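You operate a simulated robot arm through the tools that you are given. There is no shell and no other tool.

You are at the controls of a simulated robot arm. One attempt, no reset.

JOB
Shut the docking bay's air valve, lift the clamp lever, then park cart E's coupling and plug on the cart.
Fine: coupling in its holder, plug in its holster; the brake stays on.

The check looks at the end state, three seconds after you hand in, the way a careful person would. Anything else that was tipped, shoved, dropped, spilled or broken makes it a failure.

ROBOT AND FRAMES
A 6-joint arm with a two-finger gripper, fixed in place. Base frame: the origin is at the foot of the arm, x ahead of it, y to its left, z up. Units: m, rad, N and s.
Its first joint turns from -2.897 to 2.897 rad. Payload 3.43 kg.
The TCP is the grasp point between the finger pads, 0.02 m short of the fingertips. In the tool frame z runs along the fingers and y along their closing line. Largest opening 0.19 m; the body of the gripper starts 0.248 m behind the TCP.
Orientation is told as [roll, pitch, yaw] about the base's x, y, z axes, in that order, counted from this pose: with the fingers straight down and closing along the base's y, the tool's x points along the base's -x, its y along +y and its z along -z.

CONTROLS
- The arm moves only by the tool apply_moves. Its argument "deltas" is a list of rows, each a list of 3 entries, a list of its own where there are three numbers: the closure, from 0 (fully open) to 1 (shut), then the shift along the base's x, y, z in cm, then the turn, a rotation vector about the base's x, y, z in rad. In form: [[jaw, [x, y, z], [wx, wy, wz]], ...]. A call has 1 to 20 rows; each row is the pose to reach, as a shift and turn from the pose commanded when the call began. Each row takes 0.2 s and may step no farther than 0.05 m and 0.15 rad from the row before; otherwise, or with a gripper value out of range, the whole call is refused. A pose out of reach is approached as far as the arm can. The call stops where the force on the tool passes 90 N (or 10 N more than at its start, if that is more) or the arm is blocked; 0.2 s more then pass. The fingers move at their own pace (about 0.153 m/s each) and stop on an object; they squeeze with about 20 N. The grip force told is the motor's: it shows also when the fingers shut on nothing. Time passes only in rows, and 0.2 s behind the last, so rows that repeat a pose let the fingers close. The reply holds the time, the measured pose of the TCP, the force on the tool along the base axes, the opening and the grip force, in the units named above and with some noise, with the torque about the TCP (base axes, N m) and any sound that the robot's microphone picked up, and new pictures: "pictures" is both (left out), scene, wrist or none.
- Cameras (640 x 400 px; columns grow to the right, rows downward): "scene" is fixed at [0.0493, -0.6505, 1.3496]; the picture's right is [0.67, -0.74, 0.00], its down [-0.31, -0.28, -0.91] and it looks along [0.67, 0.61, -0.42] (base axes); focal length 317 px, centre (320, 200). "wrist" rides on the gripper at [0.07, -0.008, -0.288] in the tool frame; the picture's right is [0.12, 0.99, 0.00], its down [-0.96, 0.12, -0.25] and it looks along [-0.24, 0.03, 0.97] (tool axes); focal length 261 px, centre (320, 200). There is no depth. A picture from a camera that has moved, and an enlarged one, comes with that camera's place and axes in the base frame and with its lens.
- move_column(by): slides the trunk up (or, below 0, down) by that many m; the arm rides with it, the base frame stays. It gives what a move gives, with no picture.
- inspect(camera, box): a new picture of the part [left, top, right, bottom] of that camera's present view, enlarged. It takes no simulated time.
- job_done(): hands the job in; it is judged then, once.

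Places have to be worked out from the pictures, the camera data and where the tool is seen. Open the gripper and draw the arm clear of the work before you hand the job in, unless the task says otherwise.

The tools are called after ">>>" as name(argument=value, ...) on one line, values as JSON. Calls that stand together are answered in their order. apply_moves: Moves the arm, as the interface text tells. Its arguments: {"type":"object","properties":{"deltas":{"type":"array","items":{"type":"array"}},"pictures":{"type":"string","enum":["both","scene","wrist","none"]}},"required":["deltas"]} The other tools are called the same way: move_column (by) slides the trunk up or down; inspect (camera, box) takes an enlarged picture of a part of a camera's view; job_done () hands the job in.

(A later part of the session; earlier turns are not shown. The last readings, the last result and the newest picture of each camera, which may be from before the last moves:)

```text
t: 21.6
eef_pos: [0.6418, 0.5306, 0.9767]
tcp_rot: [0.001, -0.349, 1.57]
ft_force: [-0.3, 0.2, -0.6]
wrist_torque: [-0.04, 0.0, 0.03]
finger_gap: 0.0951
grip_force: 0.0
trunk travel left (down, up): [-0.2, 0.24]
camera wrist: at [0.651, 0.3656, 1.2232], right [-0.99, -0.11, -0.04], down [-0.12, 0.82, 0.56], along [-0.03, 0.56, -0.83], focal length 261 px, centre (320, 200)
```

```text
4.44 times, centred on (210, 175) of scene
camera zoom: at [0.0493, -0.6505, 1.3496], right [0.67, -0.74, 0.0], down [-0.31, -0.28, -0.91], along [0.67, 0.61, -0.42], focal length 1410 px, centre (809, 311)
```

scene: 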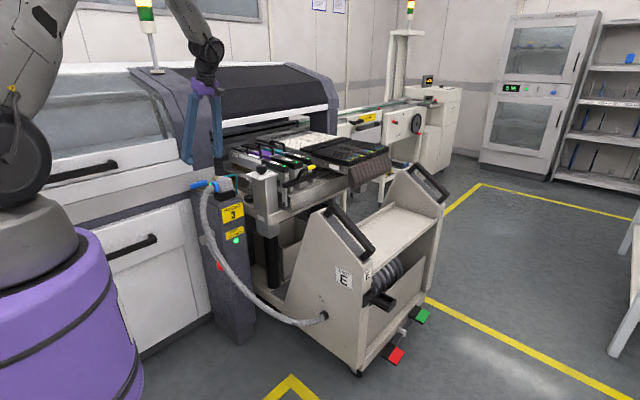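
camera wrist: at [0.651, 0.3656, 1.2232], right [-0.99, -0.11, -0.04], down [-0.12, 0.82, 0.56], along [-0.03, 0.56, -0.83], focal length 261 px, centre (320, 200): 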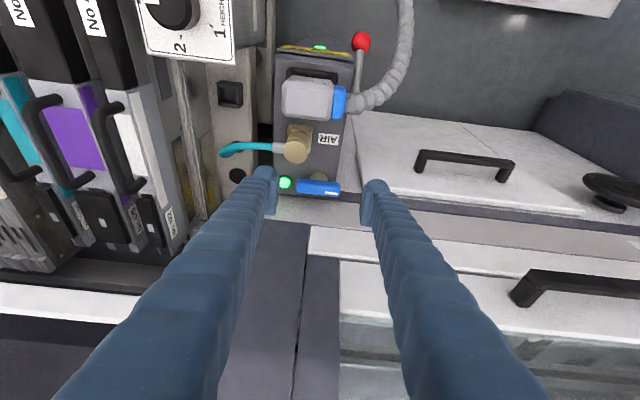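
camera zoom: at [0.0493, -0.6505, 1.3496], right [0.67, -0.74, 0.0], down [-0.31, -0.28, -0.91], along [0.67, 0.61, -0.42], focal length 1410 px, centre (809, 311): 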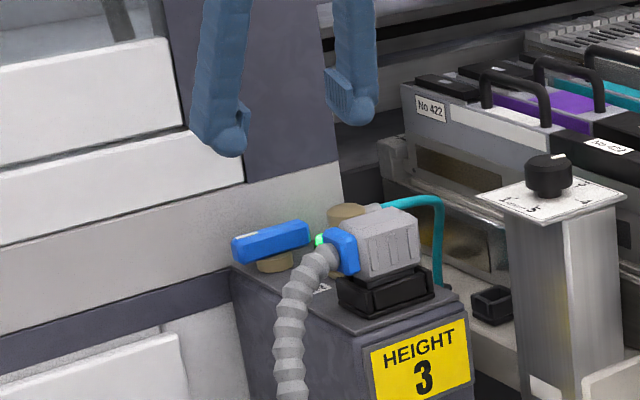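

The blue handle now lies square across the post, against its stop, so the valve is shut. Next is the clamp lever: knob near (0.58, 0.396, 0.53), hub near (0.58, 0.506, 0.625). I'll rise, level the tool and bring it to the -y side.

>>> apply_moves(deltas=[[0.7, [0, -2, 3], [-0.09, 0, 0]], [0.9, [-0.5, -6, 6], [-0.18, 0, 0]], [1, [-1, -10.5, 8], [-0.27, 0, 0]], [1, [-1.5, -15, 9], [-0.35, 0, 0]], [1, [-2, -19.5, 9], [-0.35, 0, 0]], [1, [-2, -24, 9], [-0.35, 0, 0]]], pictures="none")

>>> apply_moves(deltas=[[1, [0, -1, 0], [0, 0, -0.14]], [1, [0, -2, 0], [0, 0, -0.28]], [1, [0, -3, 0], [0, 0, -0.42]], [1, [0, -4, 0], [0, 0, -0.56]], [1, [0, -5, 0], [0, 0, -0.7]], [1, [0, -5, 0], [0, 0, -0.84]], [1, [0, -5, 0], [0, 0, -0.98]], [1, [0, -5, 0], [0, 0, -1.12]], [1, [0, -5, 0], [0, 0, -1.26]], [1, [0, -5, 0], [0, 0, -1.4]], [1, [0, -5, 0], [0, 0, -1.57]]], pictures="both")

```text
refused: row 2 steps farther than a row can; nothing moved
```

```text
refused: row 11 steps farther than a row can; nothing moved
```

Both lists had over-long steps and nothing moved. I'll resend them with smaller steps, one after the other.

>>> apply_moves(deltas=[[0.7, [0, -2, 3], [-0.09, 0, 0]], [0.9, [-0.5, -5.5, 5.5], [-0.18, 0, 0]], [1, [-1, -9.5, 7.5], [-0.27, 0, 0]], [1, [-1.5, -13.5, 9], [-0.35, 0, 0]], [1, [-2, -17.5, 9], [-0.35, 0, 0]], [1, [-2, -21.5, 9], [-0.35, 0, 0]]], pictures="none")

```text
t: 23.0
eef_pos: [0.6234, 0.3141, 1.0726]
tcp_rot: [0.001, 0.0, 1.571]
ft_force: [-0.2, -0.2, -0.2]
wrist_torque: [0.06, 0.0, -0.02]
finger_gap: 0.0002
grip_force: 19.8
trunk travel left (down, up): [-0.2, 0.24]
```

The tool is level again at (0.623, 0.314, 1.073). Now I turn it back to yaw 0 while moving further to -y.

>>> apply_moves(deltas=[[1, [0, -1, 0], [0, 0, -0.14]], [1, [0, -2, 0], [0, 0, -0.28]], [1, [0, -3, 0], [0, 0, -0.42]], [1, [0, -4, 0], [0, 0, -0.56]], [1, [0, -5, 0], [0, 0, -0.7]], [1, [0, -6, 0], [0, 0, -0.84]], [1, [0, -7, 0], [0, 0, -0.98]], [1, [0, -8, 0], [0, 0, -1.12]], [1, [0, -9, 0], [0, 0, -1.26]], [1, [0, -10, 0], [0, 0, -1.4]], [1, [0, -10, 0], [0, 0, -1.5]], [1, [0, -10, 0], [0, 0, -1.571]]], pictures="wrist")

```text
t: 25.6
eef_pos: [0.6245, 0.2143, 1.0696]
tcp_rot: [0.0, 0.0, -0.001]
ft_force: [-0.2, 1.1, 0.6]
wrist_torque: [-0.03, 0.01, -0.02]
finger_gap: 0.0
grip_force: 19.8
trunk travel left (down, up): [-0.2, 0.24]
camera wrist: at [0.5544, 0.2065, 1.3564], right [-0.12, 0.99, 0.0], down [0.96, 0.11, 0.25], along [0.25, 0.03, -0.97], focal length 261 px, centre (320, 200)
```

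wrist: 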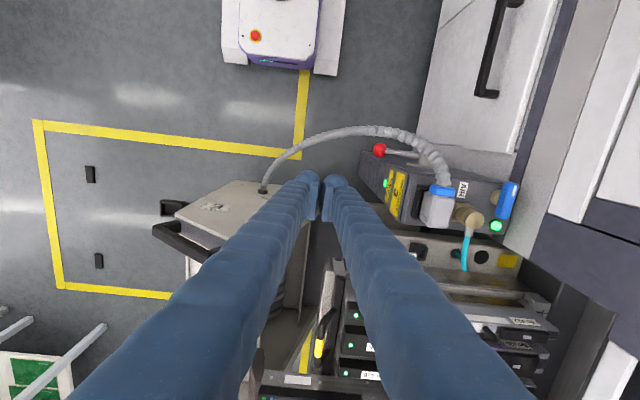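

The cart panel, holster area and lever are all in view. I now lean the tool about x toward +y in steps (60°), staying high, to see whether the arm allows it.

>>> apply_moves(deltas=[[1, [0, 0, 0], [0.13, 0, 0]], [1, [0, 0, 0], [0.26, 0, 0]], [1, [0, 0, 0], [0.39, 0, 0]], [1, [0, 0, 0], [0.52, 0, 0]], [1, [0, 0, 0], [0.65, 0, 0]], [1, [0, 0, 0], [0.78, 0, 0]], [1, [0, 0, 0], [0.91, 0, 0]], [1, [0, 0, 0], [1.047, 0, 0]], [1, [0, 0, 0], [1.047, 0, 0]]], pictures="both")

```text
t: 27.6
eef_pos: [0.6252, 0.2142, 1.0686]
tcp_rot: [1.05, -0.002, 0.0]
ft_force: [0.0, -0.1, -0.3]
wrist_torque: [0.1, 0.03, 0.0]
finger_gap: 0.0
grip_force: 19.6
trunk travel left (down, up): [-0.2, 0.24]
camera wrist: at [0.5545, -0.039, 1.2057], right [-0.12, 0.49, 0.86], down [0.96, -0.16, 0.22], along [0.25, 0.85, -0.46], focal length 261 px, centre (320, 200)
```

scene: 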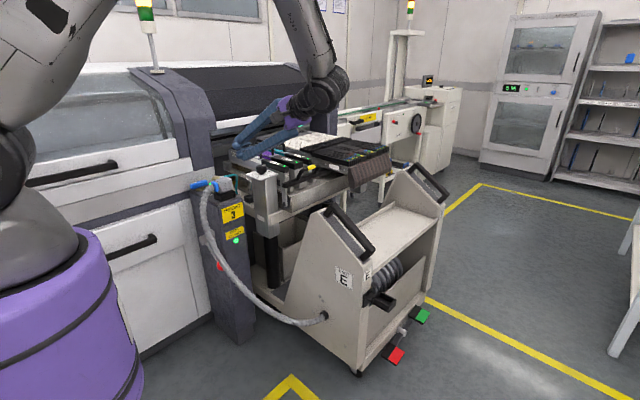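
wrist: 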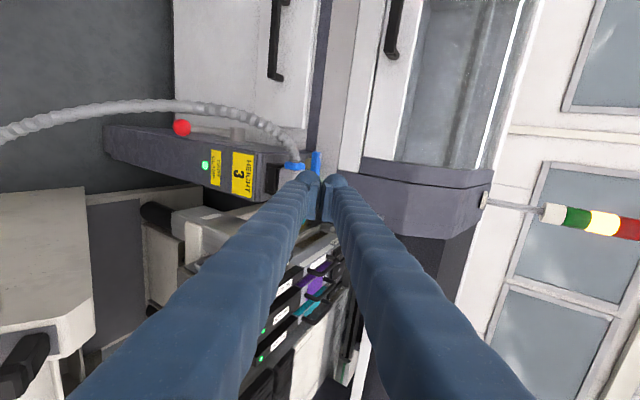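

The 60° lean works. I'll enlarge the lever area in this view to refine its geometry.

>>> inspect(camera="wrist", box=[90, 80, 330, 230])

>>> inspect(camera="scene", box=[190, 170, 270, 290])

```text
2.67 times, centred on (210, 155) of wrist
camera zoom: at [0.5545, -0.039, 1.2057], right [-0.12, 0.49, 0.86], down [0.96, -0.16, 0.22], along [0.25, 0.85, -0.46], focal length 695 px, centre (613, 320)
```

zoom: 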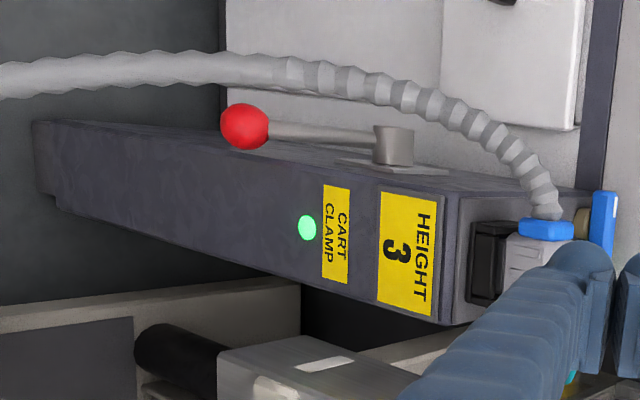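

```text
3.33 times, centred on (230, 230) of scene
camera zoom: at [0.0493, -0.6505, 1.3496], right [0.67, -0.74, 0.0], down [-0.31, -0.28, -0.91], along [0.67, 0.61, -0.42], focal length 1058 px, centre (620, 100)
```

zoom: 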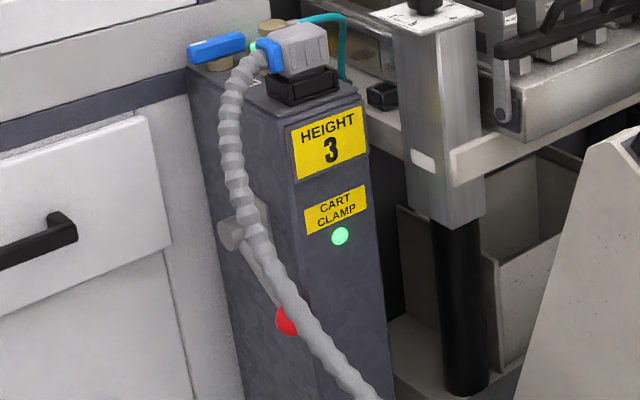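

Refined: knob at about (0.582, 0.40, 0.53), rod running up to the hub at (0.585, 0.508, 0.625). I plan to hook closed fingers under the knob from the -y side, coming in on the cart side of the conduit. First: a slight azimuth and descend partway.

>>> apply_moves(deltas=[[1, [-1.2, 1.5, 0], [0, 0, 0.1]], [1, [-2.3, 3.5, 0], [0, 0, 0.2]], [1, [-2.3, 3.5, -4.5], [0, 0, 0.2]], [1, [-2.3, 3.5, -9], [0, 0, 0.2]], [1, [-2.3, 3.5, -13.5], [0, 0, 0.2]], [1, [-2.3, 3.5, -18], [0, 0, 0.2]], [1, [-2.3, 3.5, -22.5], [0, 0, 0.2]], [1, [-2.3, 3.5, -27], [0, 0, 0.2]], [1, [-2.3, 3.5, -31], [0, 0, 0.2]]], pictures="both")

```text
t: 29.6
eef_pos: [0.603, 0.2466, 0.7555]
tcp_rot: [1.047, -0.001, 0.198]
ft_force: [0.0, -0.2, -0.4]
wrist_torque: [-0.02, -0.02, 0.03]
finger_gap: 0.0001
grip_force: 19.6
trunk travel left (down, up): [-0.2, 0.24]
camera wrist: at [0.5851, -0.0147, 0.892], right [-0.22, 0.46, 0.86], down [0.97, 0.04, 0.22], along [0.07, 0.89, -0.46], focal length 261 px, centre (320, 200)
```

scene: 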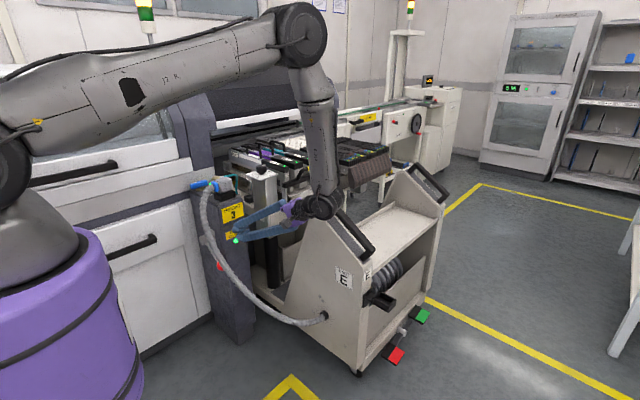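
wrist: 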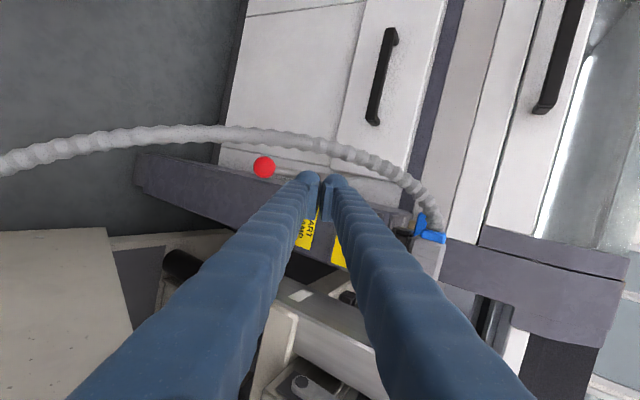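

The knob refines to (0.582, 0.400, 0.533) and the conduit stays on the far (-x) side. I descend to the approach point below and in front of it.

>>> apply_moves(deltas=[[1, [0, 0, -4.5], [0, 0, 0]], [1, [0, 0, -9], [0, 0, 0]], [1, [0, 0, -13.5], [0, 0, 0]], [1, [0, 0, -18], [0, 0, 0]], [1, [0.1, 0.2, -21], [0, 0, 0]], [1, [0.1, 0.2, -21], [0, 0, 0]]], pictures="both")

```text
t: 31.0
eef_pos: [0.6055, 0.2494, 0.5489]
tcp_rot: [1.049, 0.002, 0.199]
ft_force: [0.2, 0.7, -0.5]
wrist_torque: [0.03, 0.02, -0.01]
finger_gap: 0.0002
grip_force: 19.9
trunk travel left (down, up): [-0.2, 0.24]
camera wrist: at [0.5872, -0.0116, 0.6846], right [-0.21, 0.46, 0.86], down [0.97, 0.04, 0.22], along [0.07, 0.89, -0.46], focal length 261 px, centre (320, 200)
```

scene: 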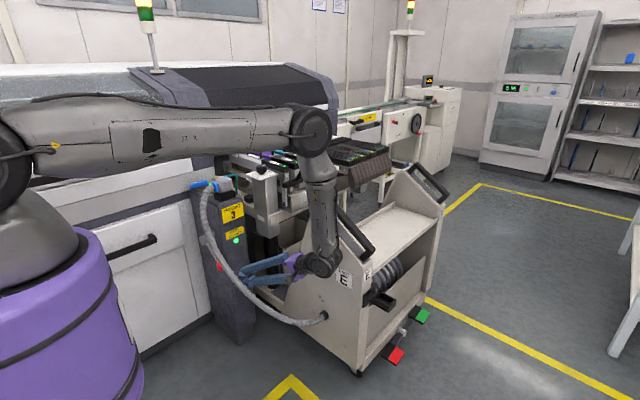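
wrist: 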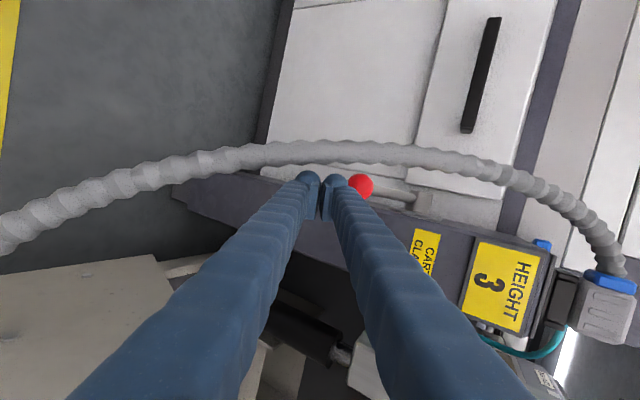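

The knob sits just above the upper finger's line, and the conduit stays on the -x side of the fingers. I slide the fingers forward along the tool axis to get under the knob.

>>> apply_moves(deltas=[[1, [-0.4, 3, -2], [0, 0, 0]], [1, [-0.8, 6, -4], [0, 0, 0]], [1, [-1.2, 9, -6], [0, 0, 0]], [1, [-1.5, 11.7, -7.6], [0, 0, 0]], [1, [-1.5, 11.7, -7.6], [0, 0, 0]]], pictures="both")

>>> inspect(camera="wrist", box=[240, 100, 480, 250])

>>> inspect(camera="scene", box=[190, 200, 330, 310])

```text
t: 32.2
eef_pos: [0.5871, 0.3675, 0.4729]
tcp_rot: [1.046, 0.001, 0.199]
ft_force: [0.0, -0.1, 0.6]
wrist_torque: [0.02, 0.01, -0.01]
finger_gap: 0.0
grip_force: 20.4
trunk travel left (down, up): [-0.2, 0.24]
camera wrist: at [0.5694, 0.1059, 0.6092], right [-0.21, 0.46, 0.86], down [0.97, 0.04, 0.22], along [0.07, 0.89, -0.46], focal length 261 px, centre (320, 200)
```

scene: 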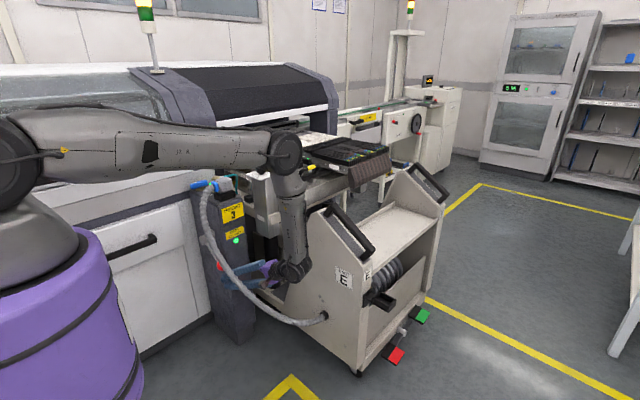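
wrist: 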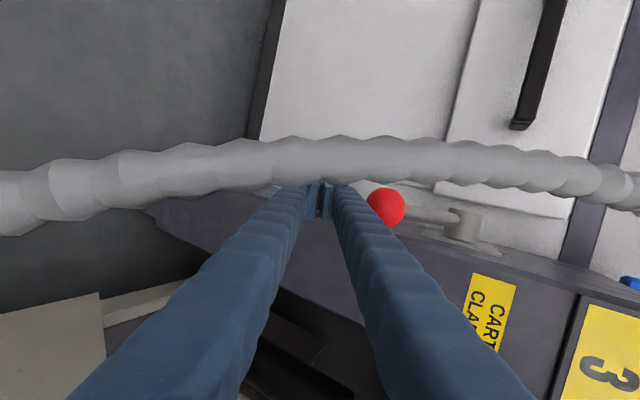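

```text
2.67 times, centred on (360, 175) of wrist
camera zoom: at [0.5694, 0.1059, 0.6092], right [-0.21, 0.46, 0.86], down [0.97, 0.04, 0.22], along [0.07, 0.89, -0.46], focal length 695 px, centre (213, 267)
```

zoom: 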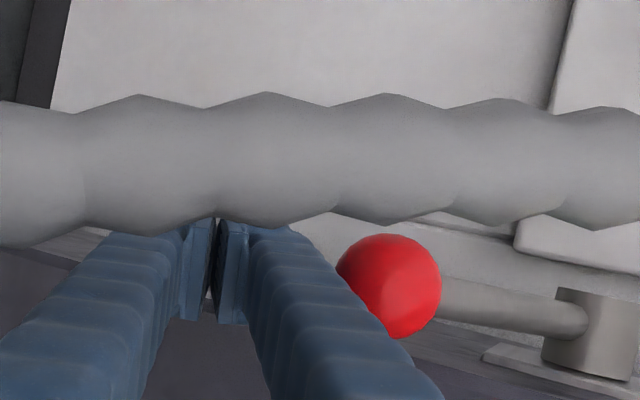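

```text
3.64 times, centred on (260, 255) of scene
camera zoom: at [0.0493, -0.6505, 1.3496], right [0.67, -0.74, 0.0], down [-0.31, -0.28, -0.91], along [0.67, 0.61, -0.42], focal length 1154 px, centre (538, 0)
```

zoom: 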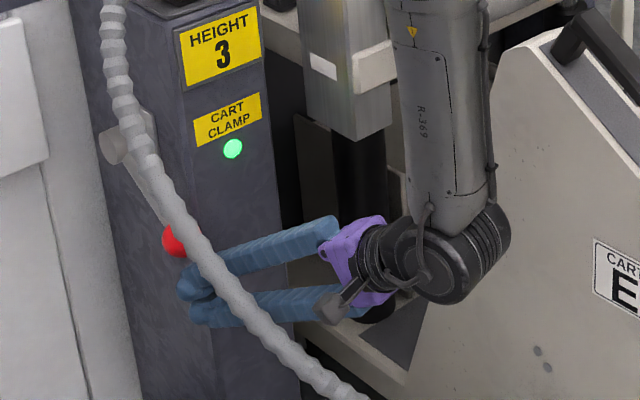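

The fingertips are directly below the knob with no contact force. Lifting now: first straight up a few centimetres to touch, watching force.

>>> apply_moves(deltas=[[1, [0, 0, 1], [0, 0, 0]], [1, [0, -0.2, 2], [0, 0, 0]], [1, [0, -0.6, 3], [0, 0, 0]], [1, [0, -1.2, 4], [0, 0, 0]]], pictures="wrist")

>>> inspect(camera="scene", box=[190, 200, 330, 310])

```text
t: 33.2
eef_pos: [0.5872, 0.3551, 0.5108]
tcp_rot: [1.045, 0.002, 0.2]
ft_force: [-2.1, -21.4, -16.9]
wrist_torque: [0.18, -0.11, 0.08]
finger_gap: 0.0
grip_force: 20.3
trunk travel left (down, up): [-0.2, 0.24]
camera wrist: at [0.5686, 0.0935, 0.6479], right [-0.21, 0.47, 0.86], down [0.97, 0.04, 0.22], along [0.07, 0.88, -0.46], focal length 261 px, centre (320, 200)
```

wrist: 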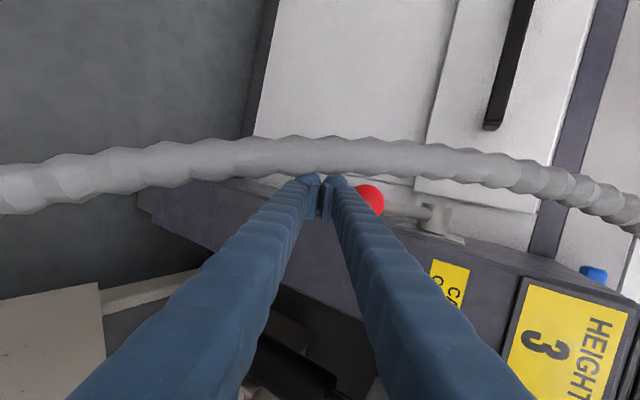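

```text
3.64 times, centred on (260, 255) of scene
camera zoom: at [0.0493, -0.6505, 1.3496], right [0.67, -0.74, 0.0], down [-0.31, -0.28, -0.91], along [0.67, 0.61, -0.42], focal length 1154 px, centre (538, 0)
```

zoom: 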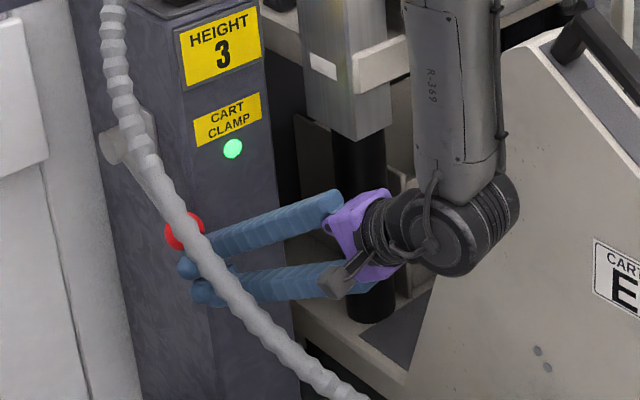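

The lever is starting to rise with moderate force. I follow its arc (up and slightly -y) toward horizontal.

>>> apply_moves(deltas=[[1, [0, -0.9, 1.5], [0, 0, 0]], [1, [0, -1.75, 3.4], [0, 0, 0]], [1, [0, -2.2, 4.6], [0, 0, 0]], [1, [0, -2.4, 5.8], [0, 0, 0]]], pictures="wrist")

>>> inspect(camera="scene", box=[190, 200, 330, 310])

```text
t: 34.2
eef_pos: [0.5866, 0.3331, 0.5726]
tcp_rot: [1.05, 0.003, 0.2]
ft_force: [0.1, 0.0, -0.1]
wrist_torque: [0.02, -0.01, 0.0]
finger_gap: 0.0
grip_force: 19.6
trunk travel left (down, up): [-0.2, 0.24]
camera wrist: at [0.5689, 0.0713, 0.7088], right [-0.21, 0.46, 0.86], down [0.97, 0.04, 0.22], along [0.07, 0.89, -0.46], focal length 261 px, centre (320, 200)
```

wrist: 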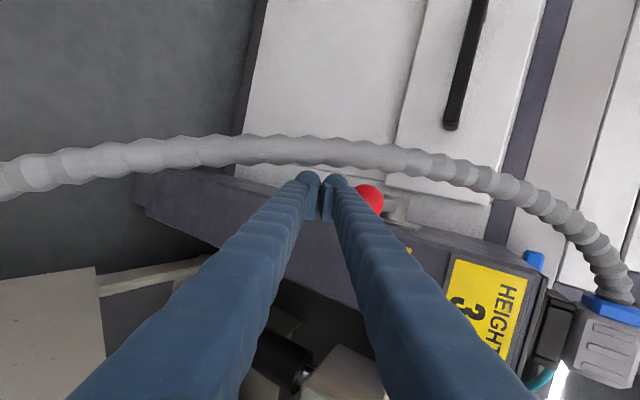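

```text
3.64 times, centred on (260, 255) of scene
camera zoom: at [0.0493, -0.6505, 1.3496], right [0.67, -0.74, 0.0], down [-0.31, -0.28, -0.91], along [0.67, 0.61, -0.42], focal length 1154 px, centre (538, 0)
```

zoom: 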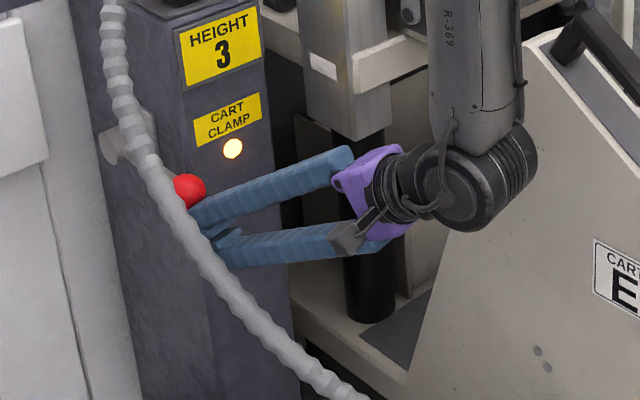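

The clamp lamp changed from green to amber and the lever is near horizontal. I keep following the arc upward toward its upper stop.

>>> apply_moves(deltas=[[1, [0, 0.1, 1.3], [0, 0, 0]], [1, [0, 0.4, 2.6], [0, 0, 0]], [1, [0, 0.9, 4.2], [0, 0, 0]], [1, [0, 1.5, 5.6], [0, 0, 0]], [1, [0, 2.0, 6.6], [0, 0, 0]]], pictures="wrist")

>>> inspect(camera="scene", box=[190, 180, 330, 290])

```text
t: 35.4
eef_pos: [0.5857, 0.3539, 0.6383]
tcp_rot: [1.048, 0.001, 0.2]
ft_force: [0.3, -3.1, -1.2]
wrist_torque: [0.04, -0.05, 0.02]
finger_gap: 0.0
grip_force: 19.8
trunk travel left (down, up): [-0.2, 0.24]
camera wrist: at [0.5683, 0.0922, 0.7749], right [-0.21, 0.46, 0.86], down [0.97, 0.04, 0.22], along [0.07, 0.89, -0.46], focal length 261 px, centre (320, 200)
```

wrist: 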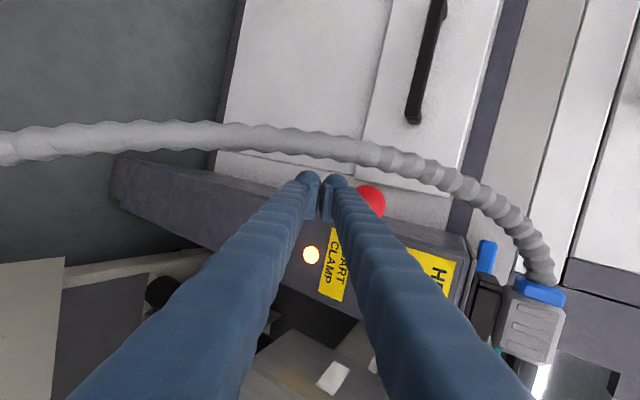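

```text
3.64 times, centred on (260, 235) of scene
camera zoom: at [0.0493, -0.6505, 1.3496], right [0.67, -0.74, 0.0], down [-0.31, -0.28, -0.91], along [0.67, 0.61, -0.42], focal length 1154 px, centre (538, 73)
```

zoom: 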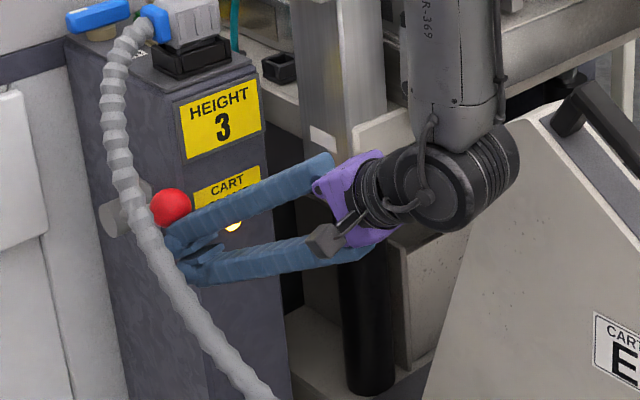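

Lever at about +24°, low force. I continue along the arc, shifting 1 cm toward -x to keep clear of the post's side, and look for the upper stop.

>>> apply_moves(deltas=[[1, [-0.5, 0.6, 1.2], [0, 0, 0]], [1, [-1, 1.3, 2.4], [0, 0, 0]], [1, [-1, 2.1, 3.4], [0, 0, 0]], [1, [-1, 2.9, 4.3], [0, 0, 0]]], pictures="wrist")

>>> inspect(camera="scene", box=[190, 180, 330, 290])

```text
t: 36.4
eef_pos: [0.5766, 0.377, 0.6765]
tcp_rot: [1.041, 0.004, 0.198]
ft_force: [0.5, -44.1, -30.7]
wrist_torque: [0.45, 0.26, -0.4]
finger_gap: 0.0
grip_force: 20.1
trunk travel left (down, up): [-0.2, 0.24]
camera wrist: at [0.5576, 0.1175, 0.8148], right [-0.21, 0.47, 0.86], down [0.97, 0.04, 0.22], along [0.07, 0.88, -0.47], focal length 261 px, centre (320, 200)
```

wrist: 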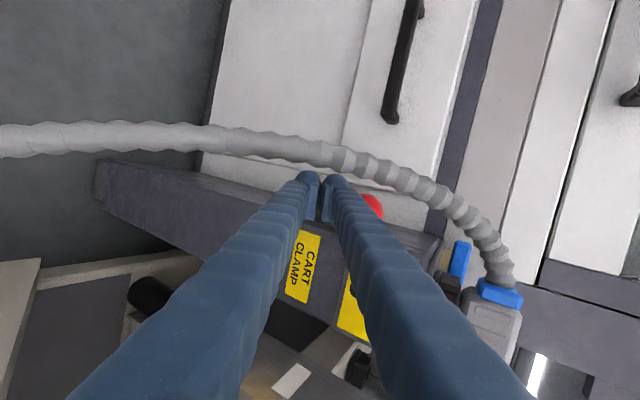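

```text
3.64 times, centred on (260, 235) of scene
camera zoom: at [0.0493, -0.6505, 1.3496], right [0.67, -0.74, 0.0], down [-0.31, -0.28, -0.91], along [0.67, 0.61, -0.42], focal length 1154 px, centre (538, 73)
```

zoom: 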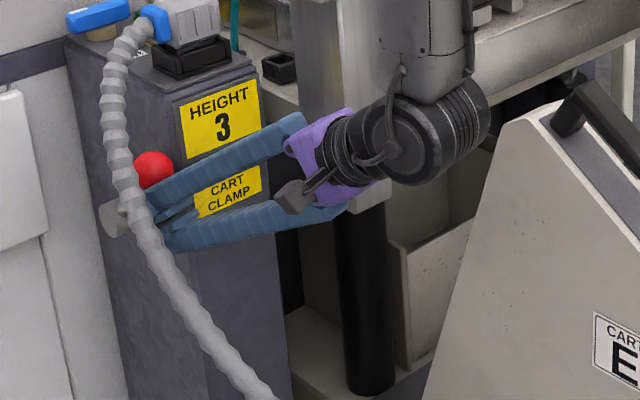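

A firm stop at about +42°, roughly symmetric with where it began. I ease off downward and check whether the lever stays up.

>>> apply_moves(deltas=[[1, [0, -0.6, -1], [0, 0, 0]], [1, [0, -1.5, -2.5], [0, 0, 0]], [1, [0.5, -4, -3], [0, 0, 0]], [1, [1.3, -8, -3], [0, 0, 0]], [1, [2, -12, -3], [0, 0, 0]]], pictures="wrist")

>>> inspect(camera="scene", box=[190, 170, 330, 280])

>>> inspect(camera="wrist", box=[260, 100, 500, 280])

```text
t: 37.6
eef_pos: [0.5968, 0.2609, 0.6502]
tcp_rot: [1.047, 0.0, 0.2]
ft_force: [0.3, -0.1, 0.1]
wrist_torque: [-0.04, 0.02, 0.03]
finger_gap: 0.0002
grip_force: 19.4
trunk travel left (down, up): [-0.2, 0.24]
camera wrist: at [0.5789, -0.0011, 0.7859], right [-0.21, 0.46, 0.86], down [0.97, 0.04, 0.22], along [0.07, 0.89, -0.46], focal length 261 px, centre (320, 200)
```

wrist: 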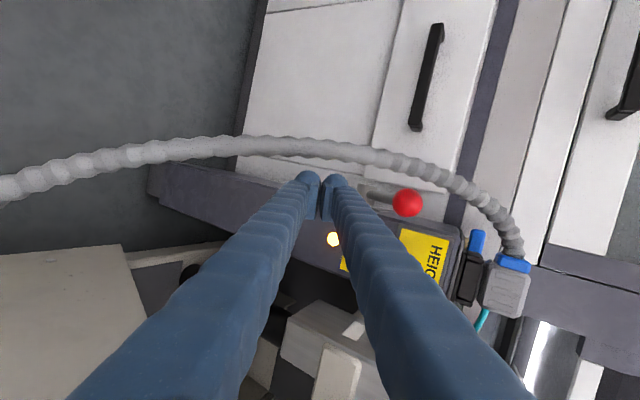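

```text
3.64 times, centred on (260, 225) of scene
camera zoom: at [0.0493, -0.6505, 1.3496], right [0.67, -0.74, 0.0], down [-0.31, -0.28, -0.91], along [0.67, 0.61, -0.42], focal length 1154 px, centre (538, 109)
```

zoom: 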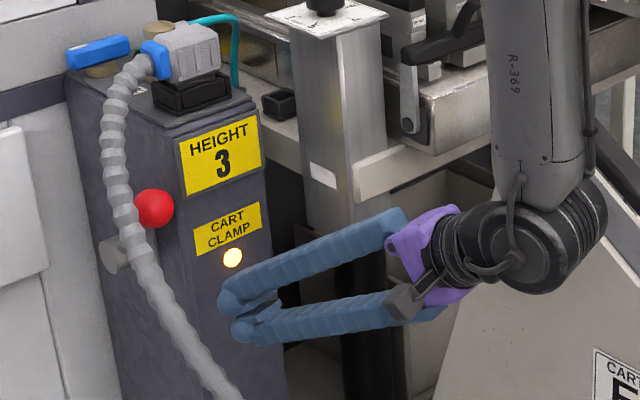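

```text
2.22 times, centred on (380, 190) of wrist
camera zoom: at [0.5789, -0.0011, 0.7859], right [-0.21, 0.46, 0.86], down [0.97, 0.04, 0.22], along [0.07, 0.89, -0.46], focal length 579 px, centre (187, 222)
```

zoom: 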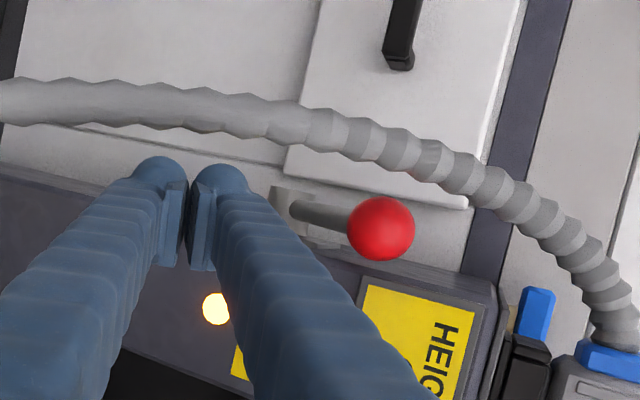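

The lever stays raised and the clamp lamp is amber (released). Now I withdraw straight up the way I came, clear of the conduit.

>>> apply_moves(deltas=[[1, [0.5, -1.4, 2], [0, 0, 0]], [1, [0.5, -1.4, 6.5], [0, 0, 0]], [1, [0.5, -1.4, 11], [0, 0, 0]], [1, [0.5, -1.4, 15.5], [0, 0, 0]], [1, [0.5, -1.4, 20], [0, 0, 0]], [1, [0.5, -1.4, 24.5], [0, 0, 0]], [1, [0.5, -1.4, 29], [0, 0, 0]], [1, [0.5, -1.4, 33.5], [0, 0, 0]], [1, [1, -1.4, 38], [0, 0, 0]], [1, [1.5, -1.4, 42], [0, 0, 0]], [1, [1.5, -1.4, 42], [0, 0, -0.1]], [1, [1.5, -1.4, 42], [0, 0, -0.2]]], pictures="none")

```text
t: 40.2
eef_pos: [0.6125, 0.2465, 1.07]
tcp_rot: [1.046, -0.001, -0.001]
ft_force: [0.1, 0.5, 0.2]
wrist_torque: [0.03, -0.03, -0.01]
finger_gap: 0.0
grip_force: 20.2
trunk travel left (down, up): [-0.2, 0.24]
```

Clear and high. Now I level the tool and move toward a spot above the coupling to get a fresh look from directly above.

>>> apply_moves(deltas=[[1, [1, 2, 0], [-0.13, 0, 0]], [1, [2, 4, 0], [-0.26, 0, 0]], [1, [3, 6, 0], [-0.39, 0, 0]], [1, [4, 8, 0], [-0.52, 0, 0]], [1, [5, 11, 0], [-0.65, 0, 0]], [1, [6, 14, 0], [-0.78, 0, 0]], [0.9, [7, 18, 0], [-0.91, 0, 0]], [0.8, [7, 22, 0], [-1.046, 0, 0]], [0.5, [7, 26, 0], [-1.046, 0, 0]], [0.5, [7, 28, 0], [-1.046, 0, 0]]], pictures="both")

>>> inspect(camera="wrist", box=[230, 90, 430, 230])

```text
t: 42.4
eef_pos: [0.6837, 0.5253, 1.0733]
tcp_rot: [-0.001, -0.001, -0.001]
ft_force: [0.3, -1.4, 0.0]
wrist_torque: [0.05, 0.04, 0.01]
finger_gap: 0.0949
grip_force: 0.1
trunk travel left (down, up): [-0.2, 0.24]
camera wrist: at [0.615, 0.5185, 1.3609], right [-0.12, 0.99, 0.0], down [0.96, 0.11, 0.25], along [0.25, 0.03, -0.97], focal length 261 px, centre (320, 200)
```

scene: 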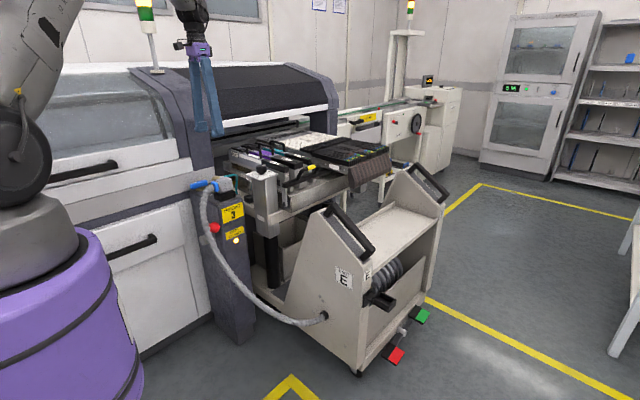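
wrist: 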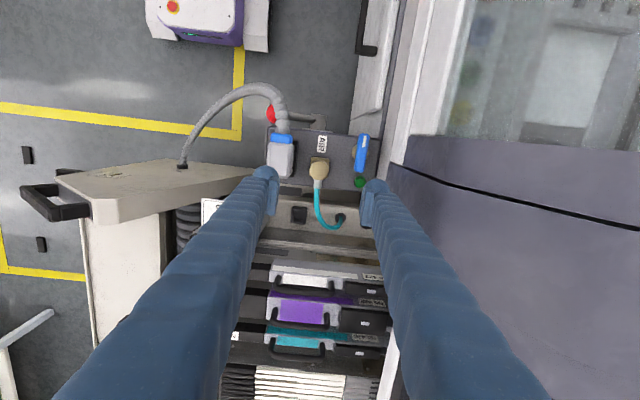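

```text
2.86 times, centred on (330, 160) of wrist
camera zoom: at [0.615, 0.5185, 1.3609], right [-0.12, 0.99, 0.0], down [0.96, 0.11, 0.25], along [0.25, 0.03, -0.97], focal length 745 px, centre (291, 314)
```

zoom: 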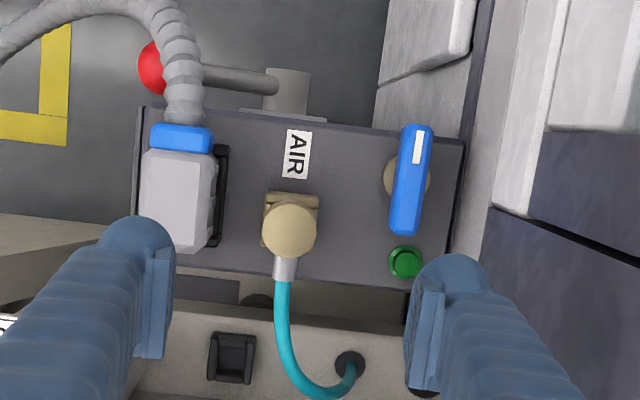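

The AIR lamp has gone dark, which confirms the valve is shut. Before pulling anything I'll go look at the holster on the cart's front-left edge to learn its exact position and orientation.

>>> apply_moves(deltas=[[0.5, [0.8, -4.7, 0.5], [0, 0, 0]], [0.5, [1.6, -9.4, 1], [0, 0, 0]], [0.5, [2.4, -14.1, 1.5], [0, 0, 0]], [0.5, [3.2, -18.8, 2], [0, 0, 0]], [0.5, [4, -23.5, 2], [0, 0, 0]], [0.5, [4.8, -28.2, 2], [0, 0, 0]], [0.5, [5.6, -32.9, 2], [0, 0, 0]], [0.5, [6.4, -37.6, 2], [0, 0, 0]], [0.5, [7.2, -42.3, 2], [0, 0, 0]], [0.5, [8, -47, 2], [0, 0, 0]], [0.5, [8.8, -51.7, 2], [0, 0, 0]], [0.5, [9.6, -56.4, 1], [0, 0, 0]], [0.5, [10.4, -61.1, 0], [0, 0, 0]], [0.5, [11.2, -65.8, -2], [0, 0, 0]], [0.5, [12, -70, -4], [0, 0, 0]]], pictures="both")

```text
refused: row 14 steps farther than a row can; nothing moved
```

One row was slightly too long; resending with a smaller stride.

>>> apply_moves(deltas=[[0.5, [0.8, -4.6, 0.5], [0, 0, 0]], [0.5, [1.6, -9.2, 1], [0, 0, 0]], [0.5, [2.4, -13.8, 1.5], [0, 0, 0]], [0.5, [3.2, -18.4, 2], [0, 0, 0]], [0.5, [4, -23, 2], [0, 0, 0]], [0.5, [4.8, -27.6, 2], [0, 0, 0]], [0.5, [5.6, -32.2, 2], [0, 0, 0]], [0.5, [6.4, -36.8, 2], [0, 0, 0]], [0.5, [7.2, -41.4, 2], [0, 0, 0]], [0.5, [8, -46, 2], [0, 0, 0]], [0.5, [8.8, -50.6, 2], [0, 0, 0]], [0.5, [9.6, -55.2, 1.5], [0, 0, 0]], [0.5, [10.4, -59.8, 1], [0, 0, 0]], [0.5, [11.2, -64.4, 0], [0, 0, 0]], [0.5, [12, -69, -1], [0, 0, 0]]], pictures="both")

```text
t: 45.6
eef_pos: [0.7988, -0.1628, 1.0573]
tcp_rot: [0.002, 0.002, -0.001]
ft_force: [0.5, -0.1, -0.8]
wrist_torque: [0.02, 0.03, 0.01]
finger_gap: 0.0953
grip_force: 0.0
trunk travel left (down, up): [-0.2, 0.24]
camera wrist: at [0.7291, -0.1721, 1.3448], right [-0.12, 0.99, 0.0], down [0.96, 0.12, 0.25], along [0.24, 0.03, -0.97], focal length 261 px, centre (320, 200)
```

scene: 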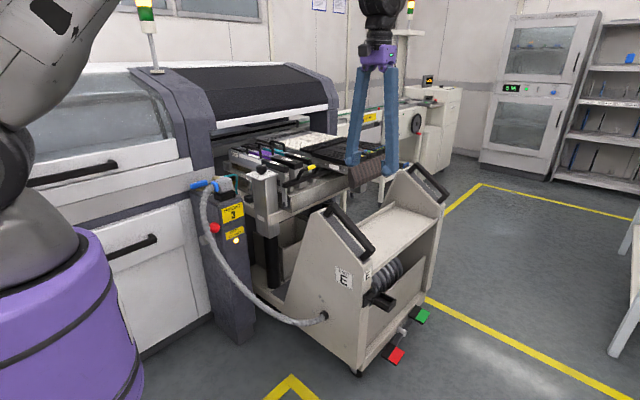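
wrist: 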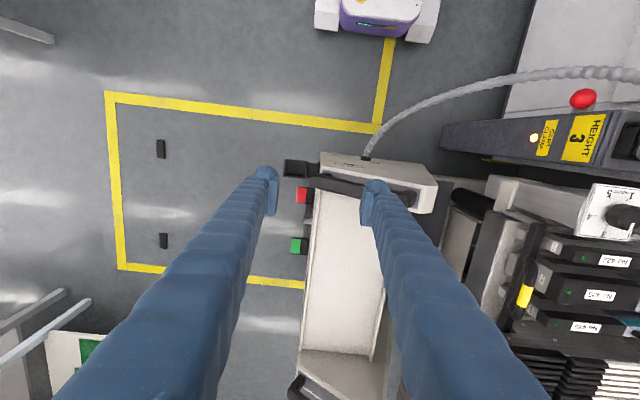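

>>> inspect(camera="wrist", box=[240, 110, 400, 260])

>>> inspect(camera="scene", box=[350, 250, 420, 320])

```text
2.67 times, centred on (320, 185) of wrist
camera zoom: at [0.7291, -0.1721, 1.3448], right [-0.12, 0.99, 0.0], down [0.96, 0.12, 0.25], along [0.24, 0.03, -0.97], focal length 695 px, centre (320, 240)
```

zoom: 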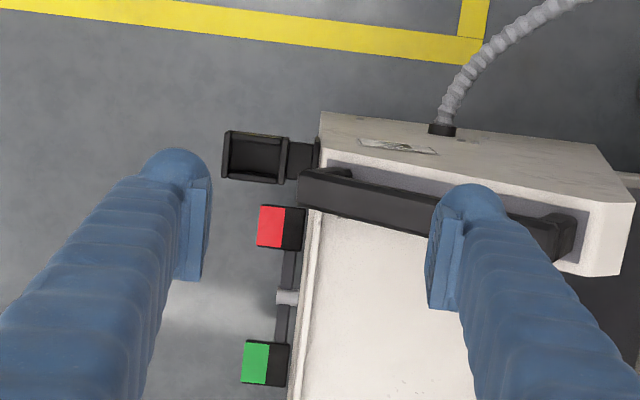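

```text
5.71 times, centred on (385, 285) of scene
camera zoom: at [0.0493, -0.6505, 1.3496], right [0.67, -0.74, 0.0], down [-0.31, -0.28, -0.91], along [0.67, 0.61, -0.42], focal length 1813 px, centre (-51, -286)
```

zoom: 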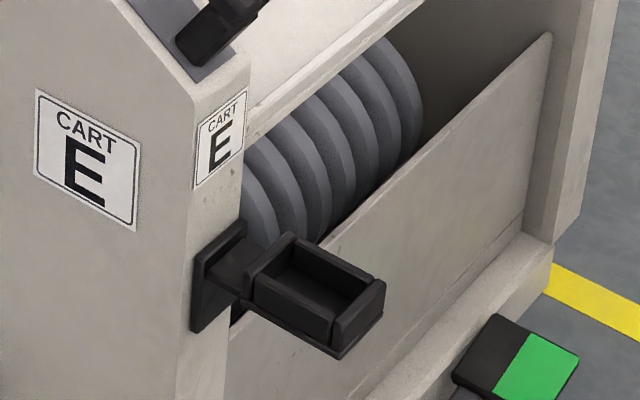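

Holster measured: opening centre about (0.838, -0.233, 0.57), long side along y, with the cart panel 3 cm behind its +y end. So the plug must arrive turned +90° with its conduit exiting toward -y. I go back above the plug for a precise overhead look.

>>> apply_moves(deltas=[[0.5, [-0.8, 4.6, 0.5], [0, 0, 0]], [0.5, [-1.6, 9.2, 1], [0, 0, 0]], [0.5, [-2.4, 13.8, 1.5], [0, 0, 0]], [0.5, [-3.2, 18.4, 2], [0, 0, 0]], [0.5, [-4, 23, 2], [0, 0, 0]], [0.5, [-4.8, 27.6, 2], [0, 0, 0]], [0.5, [-5.6, 32.2, 2], [0, 0, 0]], [0.5, [-6.4, 36.8, 2], [0, 0, 0]], [0.5, [-7.2, 41.4, 2], [0, 0, 0]], [0.5, [-8, 46, 2], [0, 0, 0]], [0.5, [-8.8, 50.6, 1], [0, 0, 0]], [0.5, [-9.6, 55.2, 0], [0, 0, 0]], [0.5, [-10.4, 59.8, -1], [0, 0, 0]], [0.5, [-11.2, 61.5, -2], [0, 0, 0]], [0.5, [-11.2, 61.5, -2], [0, 0, 0]]], pictures="wrist")

>>> inspect(camera="wrist", box=[240, 80, 400, 230])

```text
t: 48.8
eef_pos: [0.6905, 0.4516, 1.0418]
tcp_rot: [0.002, 0.0, -0.002]
ft_force: [0.6, -0.1, -0.2]
wrist_torque: [0.02, -0.01, -0.02]
finger_gap: 0.0948
grip_force: 0.0
trunk travel left (down, up): [-0.2, 0.24]
camera wrist: at [0.621, 0.443, 1.3289], right [-0.12, 0.99, 0.0], down [0.96, 0.11, 0.25], along [0.25, 0.03, -0.97], focal length 261 px, centre (320, 200)
```

wrist: 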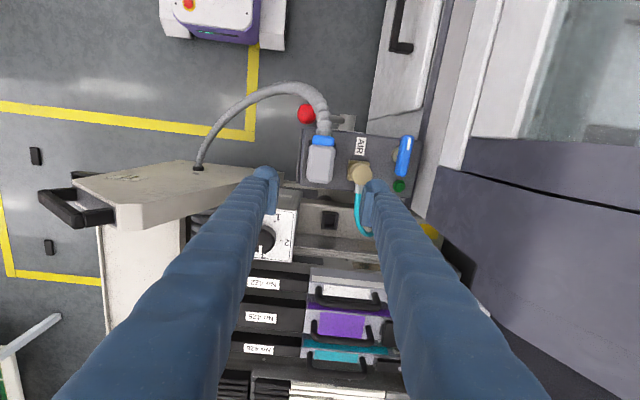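

```text
2.67 times, centred on (320, 155) of wrist
camera zoom: at [0.621, 0.443, 1.3289], right [-0.12, 0.99, 0.0], down [0.96, 0.11, 0.25], along [0.25, 0.03, -0.97], focal length 695 px, centre (320, 320)
```

zoom: 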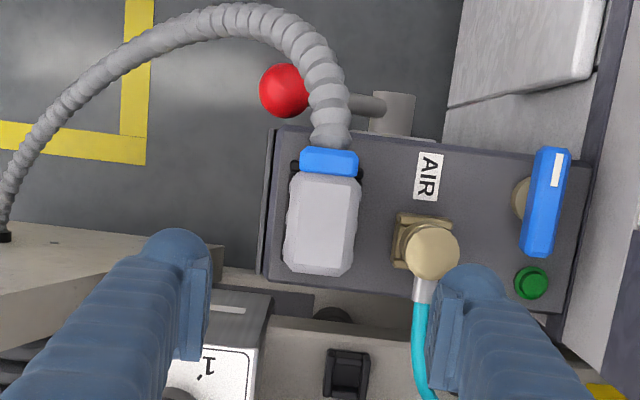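

The plug hood is centred at about (0.668, 0.450), top at z≈0.90, roughly 0.043 wide in y. I narrow the jaw to 0.054 and descend to just above the hood to verify alignment.

>>> apply_moves(deltas=[[0.716, [-1, -0.1, -2], [0, 0, 0]], [0.716, [-2.25, -0.15, -5], [0, 0, 0]], [0.716, [-2.25, -0.15, -8.5], [0, 0, 0]], [0.716, [-2.25, -0.15, -10.5], [0, 0, 0]], [0.716, [-2.25, -0.15, -10.5], [0, 0, 0]]], pictures="both")

>>> inspect(camera="wrist", box=[260, 90, 400, 220])

>>> inspect(camera="scene", box=[180, 130, 270, 220])

```text
t: 50.0
eef_pos: [0.6675, 0.449, 0.9355]
tcp_rot: [0.002, 0.0, 0.0]
ft_force: [-0.6, -0.2, -0.4]
wrist_torque: [-0.02, 0.0, 0.04]
finger_gap: 0.054
grip_force: 0.1
trunk travel left (down, up): [-0.2, 0.24]
camera wrist: at [0.5983, 0.4417, 1.2237], right [-0.12, 0.99, 0.0], down [0.96, 0.12, 0.25], along [0.25, 0.03, -0.97], focal length 261 px, centre (320, 200)
```

scene: 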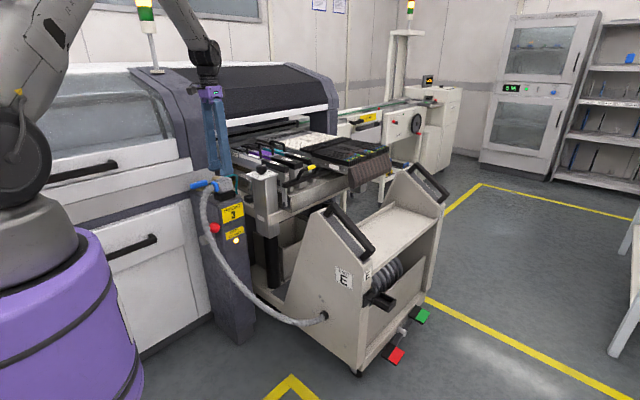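
wrist: 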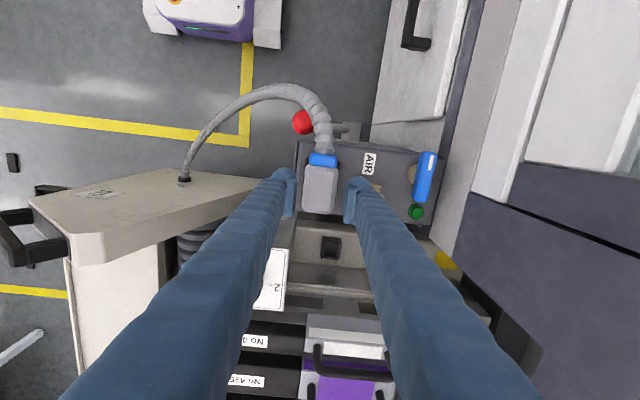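

```text
3.08 times, centred on (330, 155) of wrist
camera zoom: at [0.5983, 0.4417, 1.2237], right [-0.12, 0.99, 0.0], down [0.96, 0.12, 0.25], along [0.25, 0.03, -0.97], focal length 802 px, centre (289, 338)
```

zoom: 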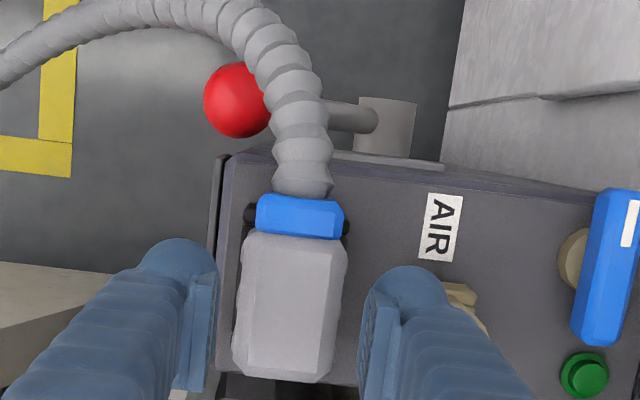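

```text
4.44 times, centred on (225, 175) of scene
camera zoom: at [0.0493, -0.6505, 1.3496], right [0.67, -0.74, 0.0], down [-0.31, -0.28, -0.91], along [0.67, 0.61, -0.42], focal length 1410 px, centre (742, 311)
```

zoom: 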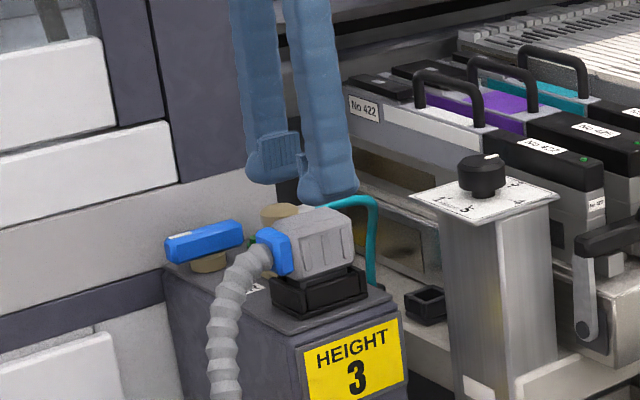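

Hood is centred between the pads. Lowering to grip height with tips just above the coupling's top, then closing.

>>> apply_moves(deltas=[[0.716, [0, 0.1, -2], [0, 0, 0]], [0.716, [0, 0.1, -4], [0, 0, 0]], [0.716, [0, 0.1, -4.8], [0, 0, 0]], [1, [0, 0.1, -4.8], [0, 0, 0]], [1, [0, 0.1, -4.8], [0, 0, 0]], [1, [0, 0.1, -4.8], [0, 0, 0]]], pictures="both")

>>> inspect(camera="scene", box=[180, 130, 270, 220])

```text
t: 51.4
eef_pos: [0.6681, 0.452, 0.8884]
tcp_rot: [0.002, -0.001, 0.0]
ft_force: [1.6, -0.1, 0.4]
wrist_torque: [0.03, -0.01, 0.01]
finger_gap: 0.0431
grip_force: 19.6
trunk travel left (down, up): [-0.2, 0.24]
camera wrist: at [0.5993, 0.444, 1.1765], right [-0.12, 0.99, 0.0], down [0.96, 0.12, 0.25], along [0.25, 0.03, -0.97], focal length 261 px, centre (320, 200)
```

scene: 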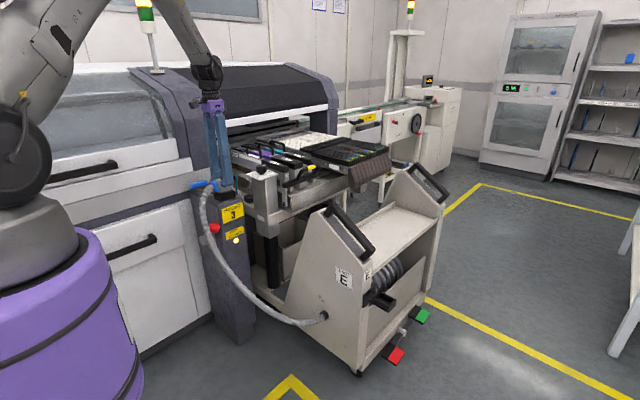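
wrist: 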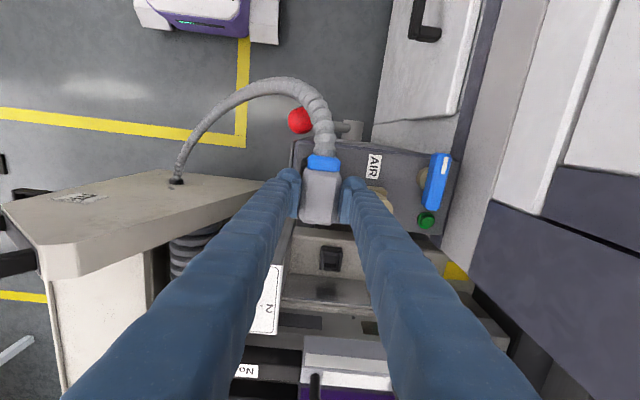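

```text
4.44 times, centred on (225, 175) of scene
camera zoom: at [0.0493, -0.6505, 1.3496], right [0.67, -0.74, 0.0], down [-0.31, -0.28, -0.91], along [0.67, 0.61, -0.42], focal length 1410 px, centre (742, 311)
```

zoom: 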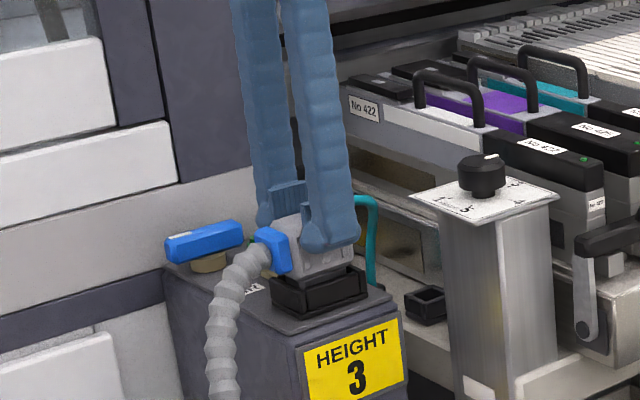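

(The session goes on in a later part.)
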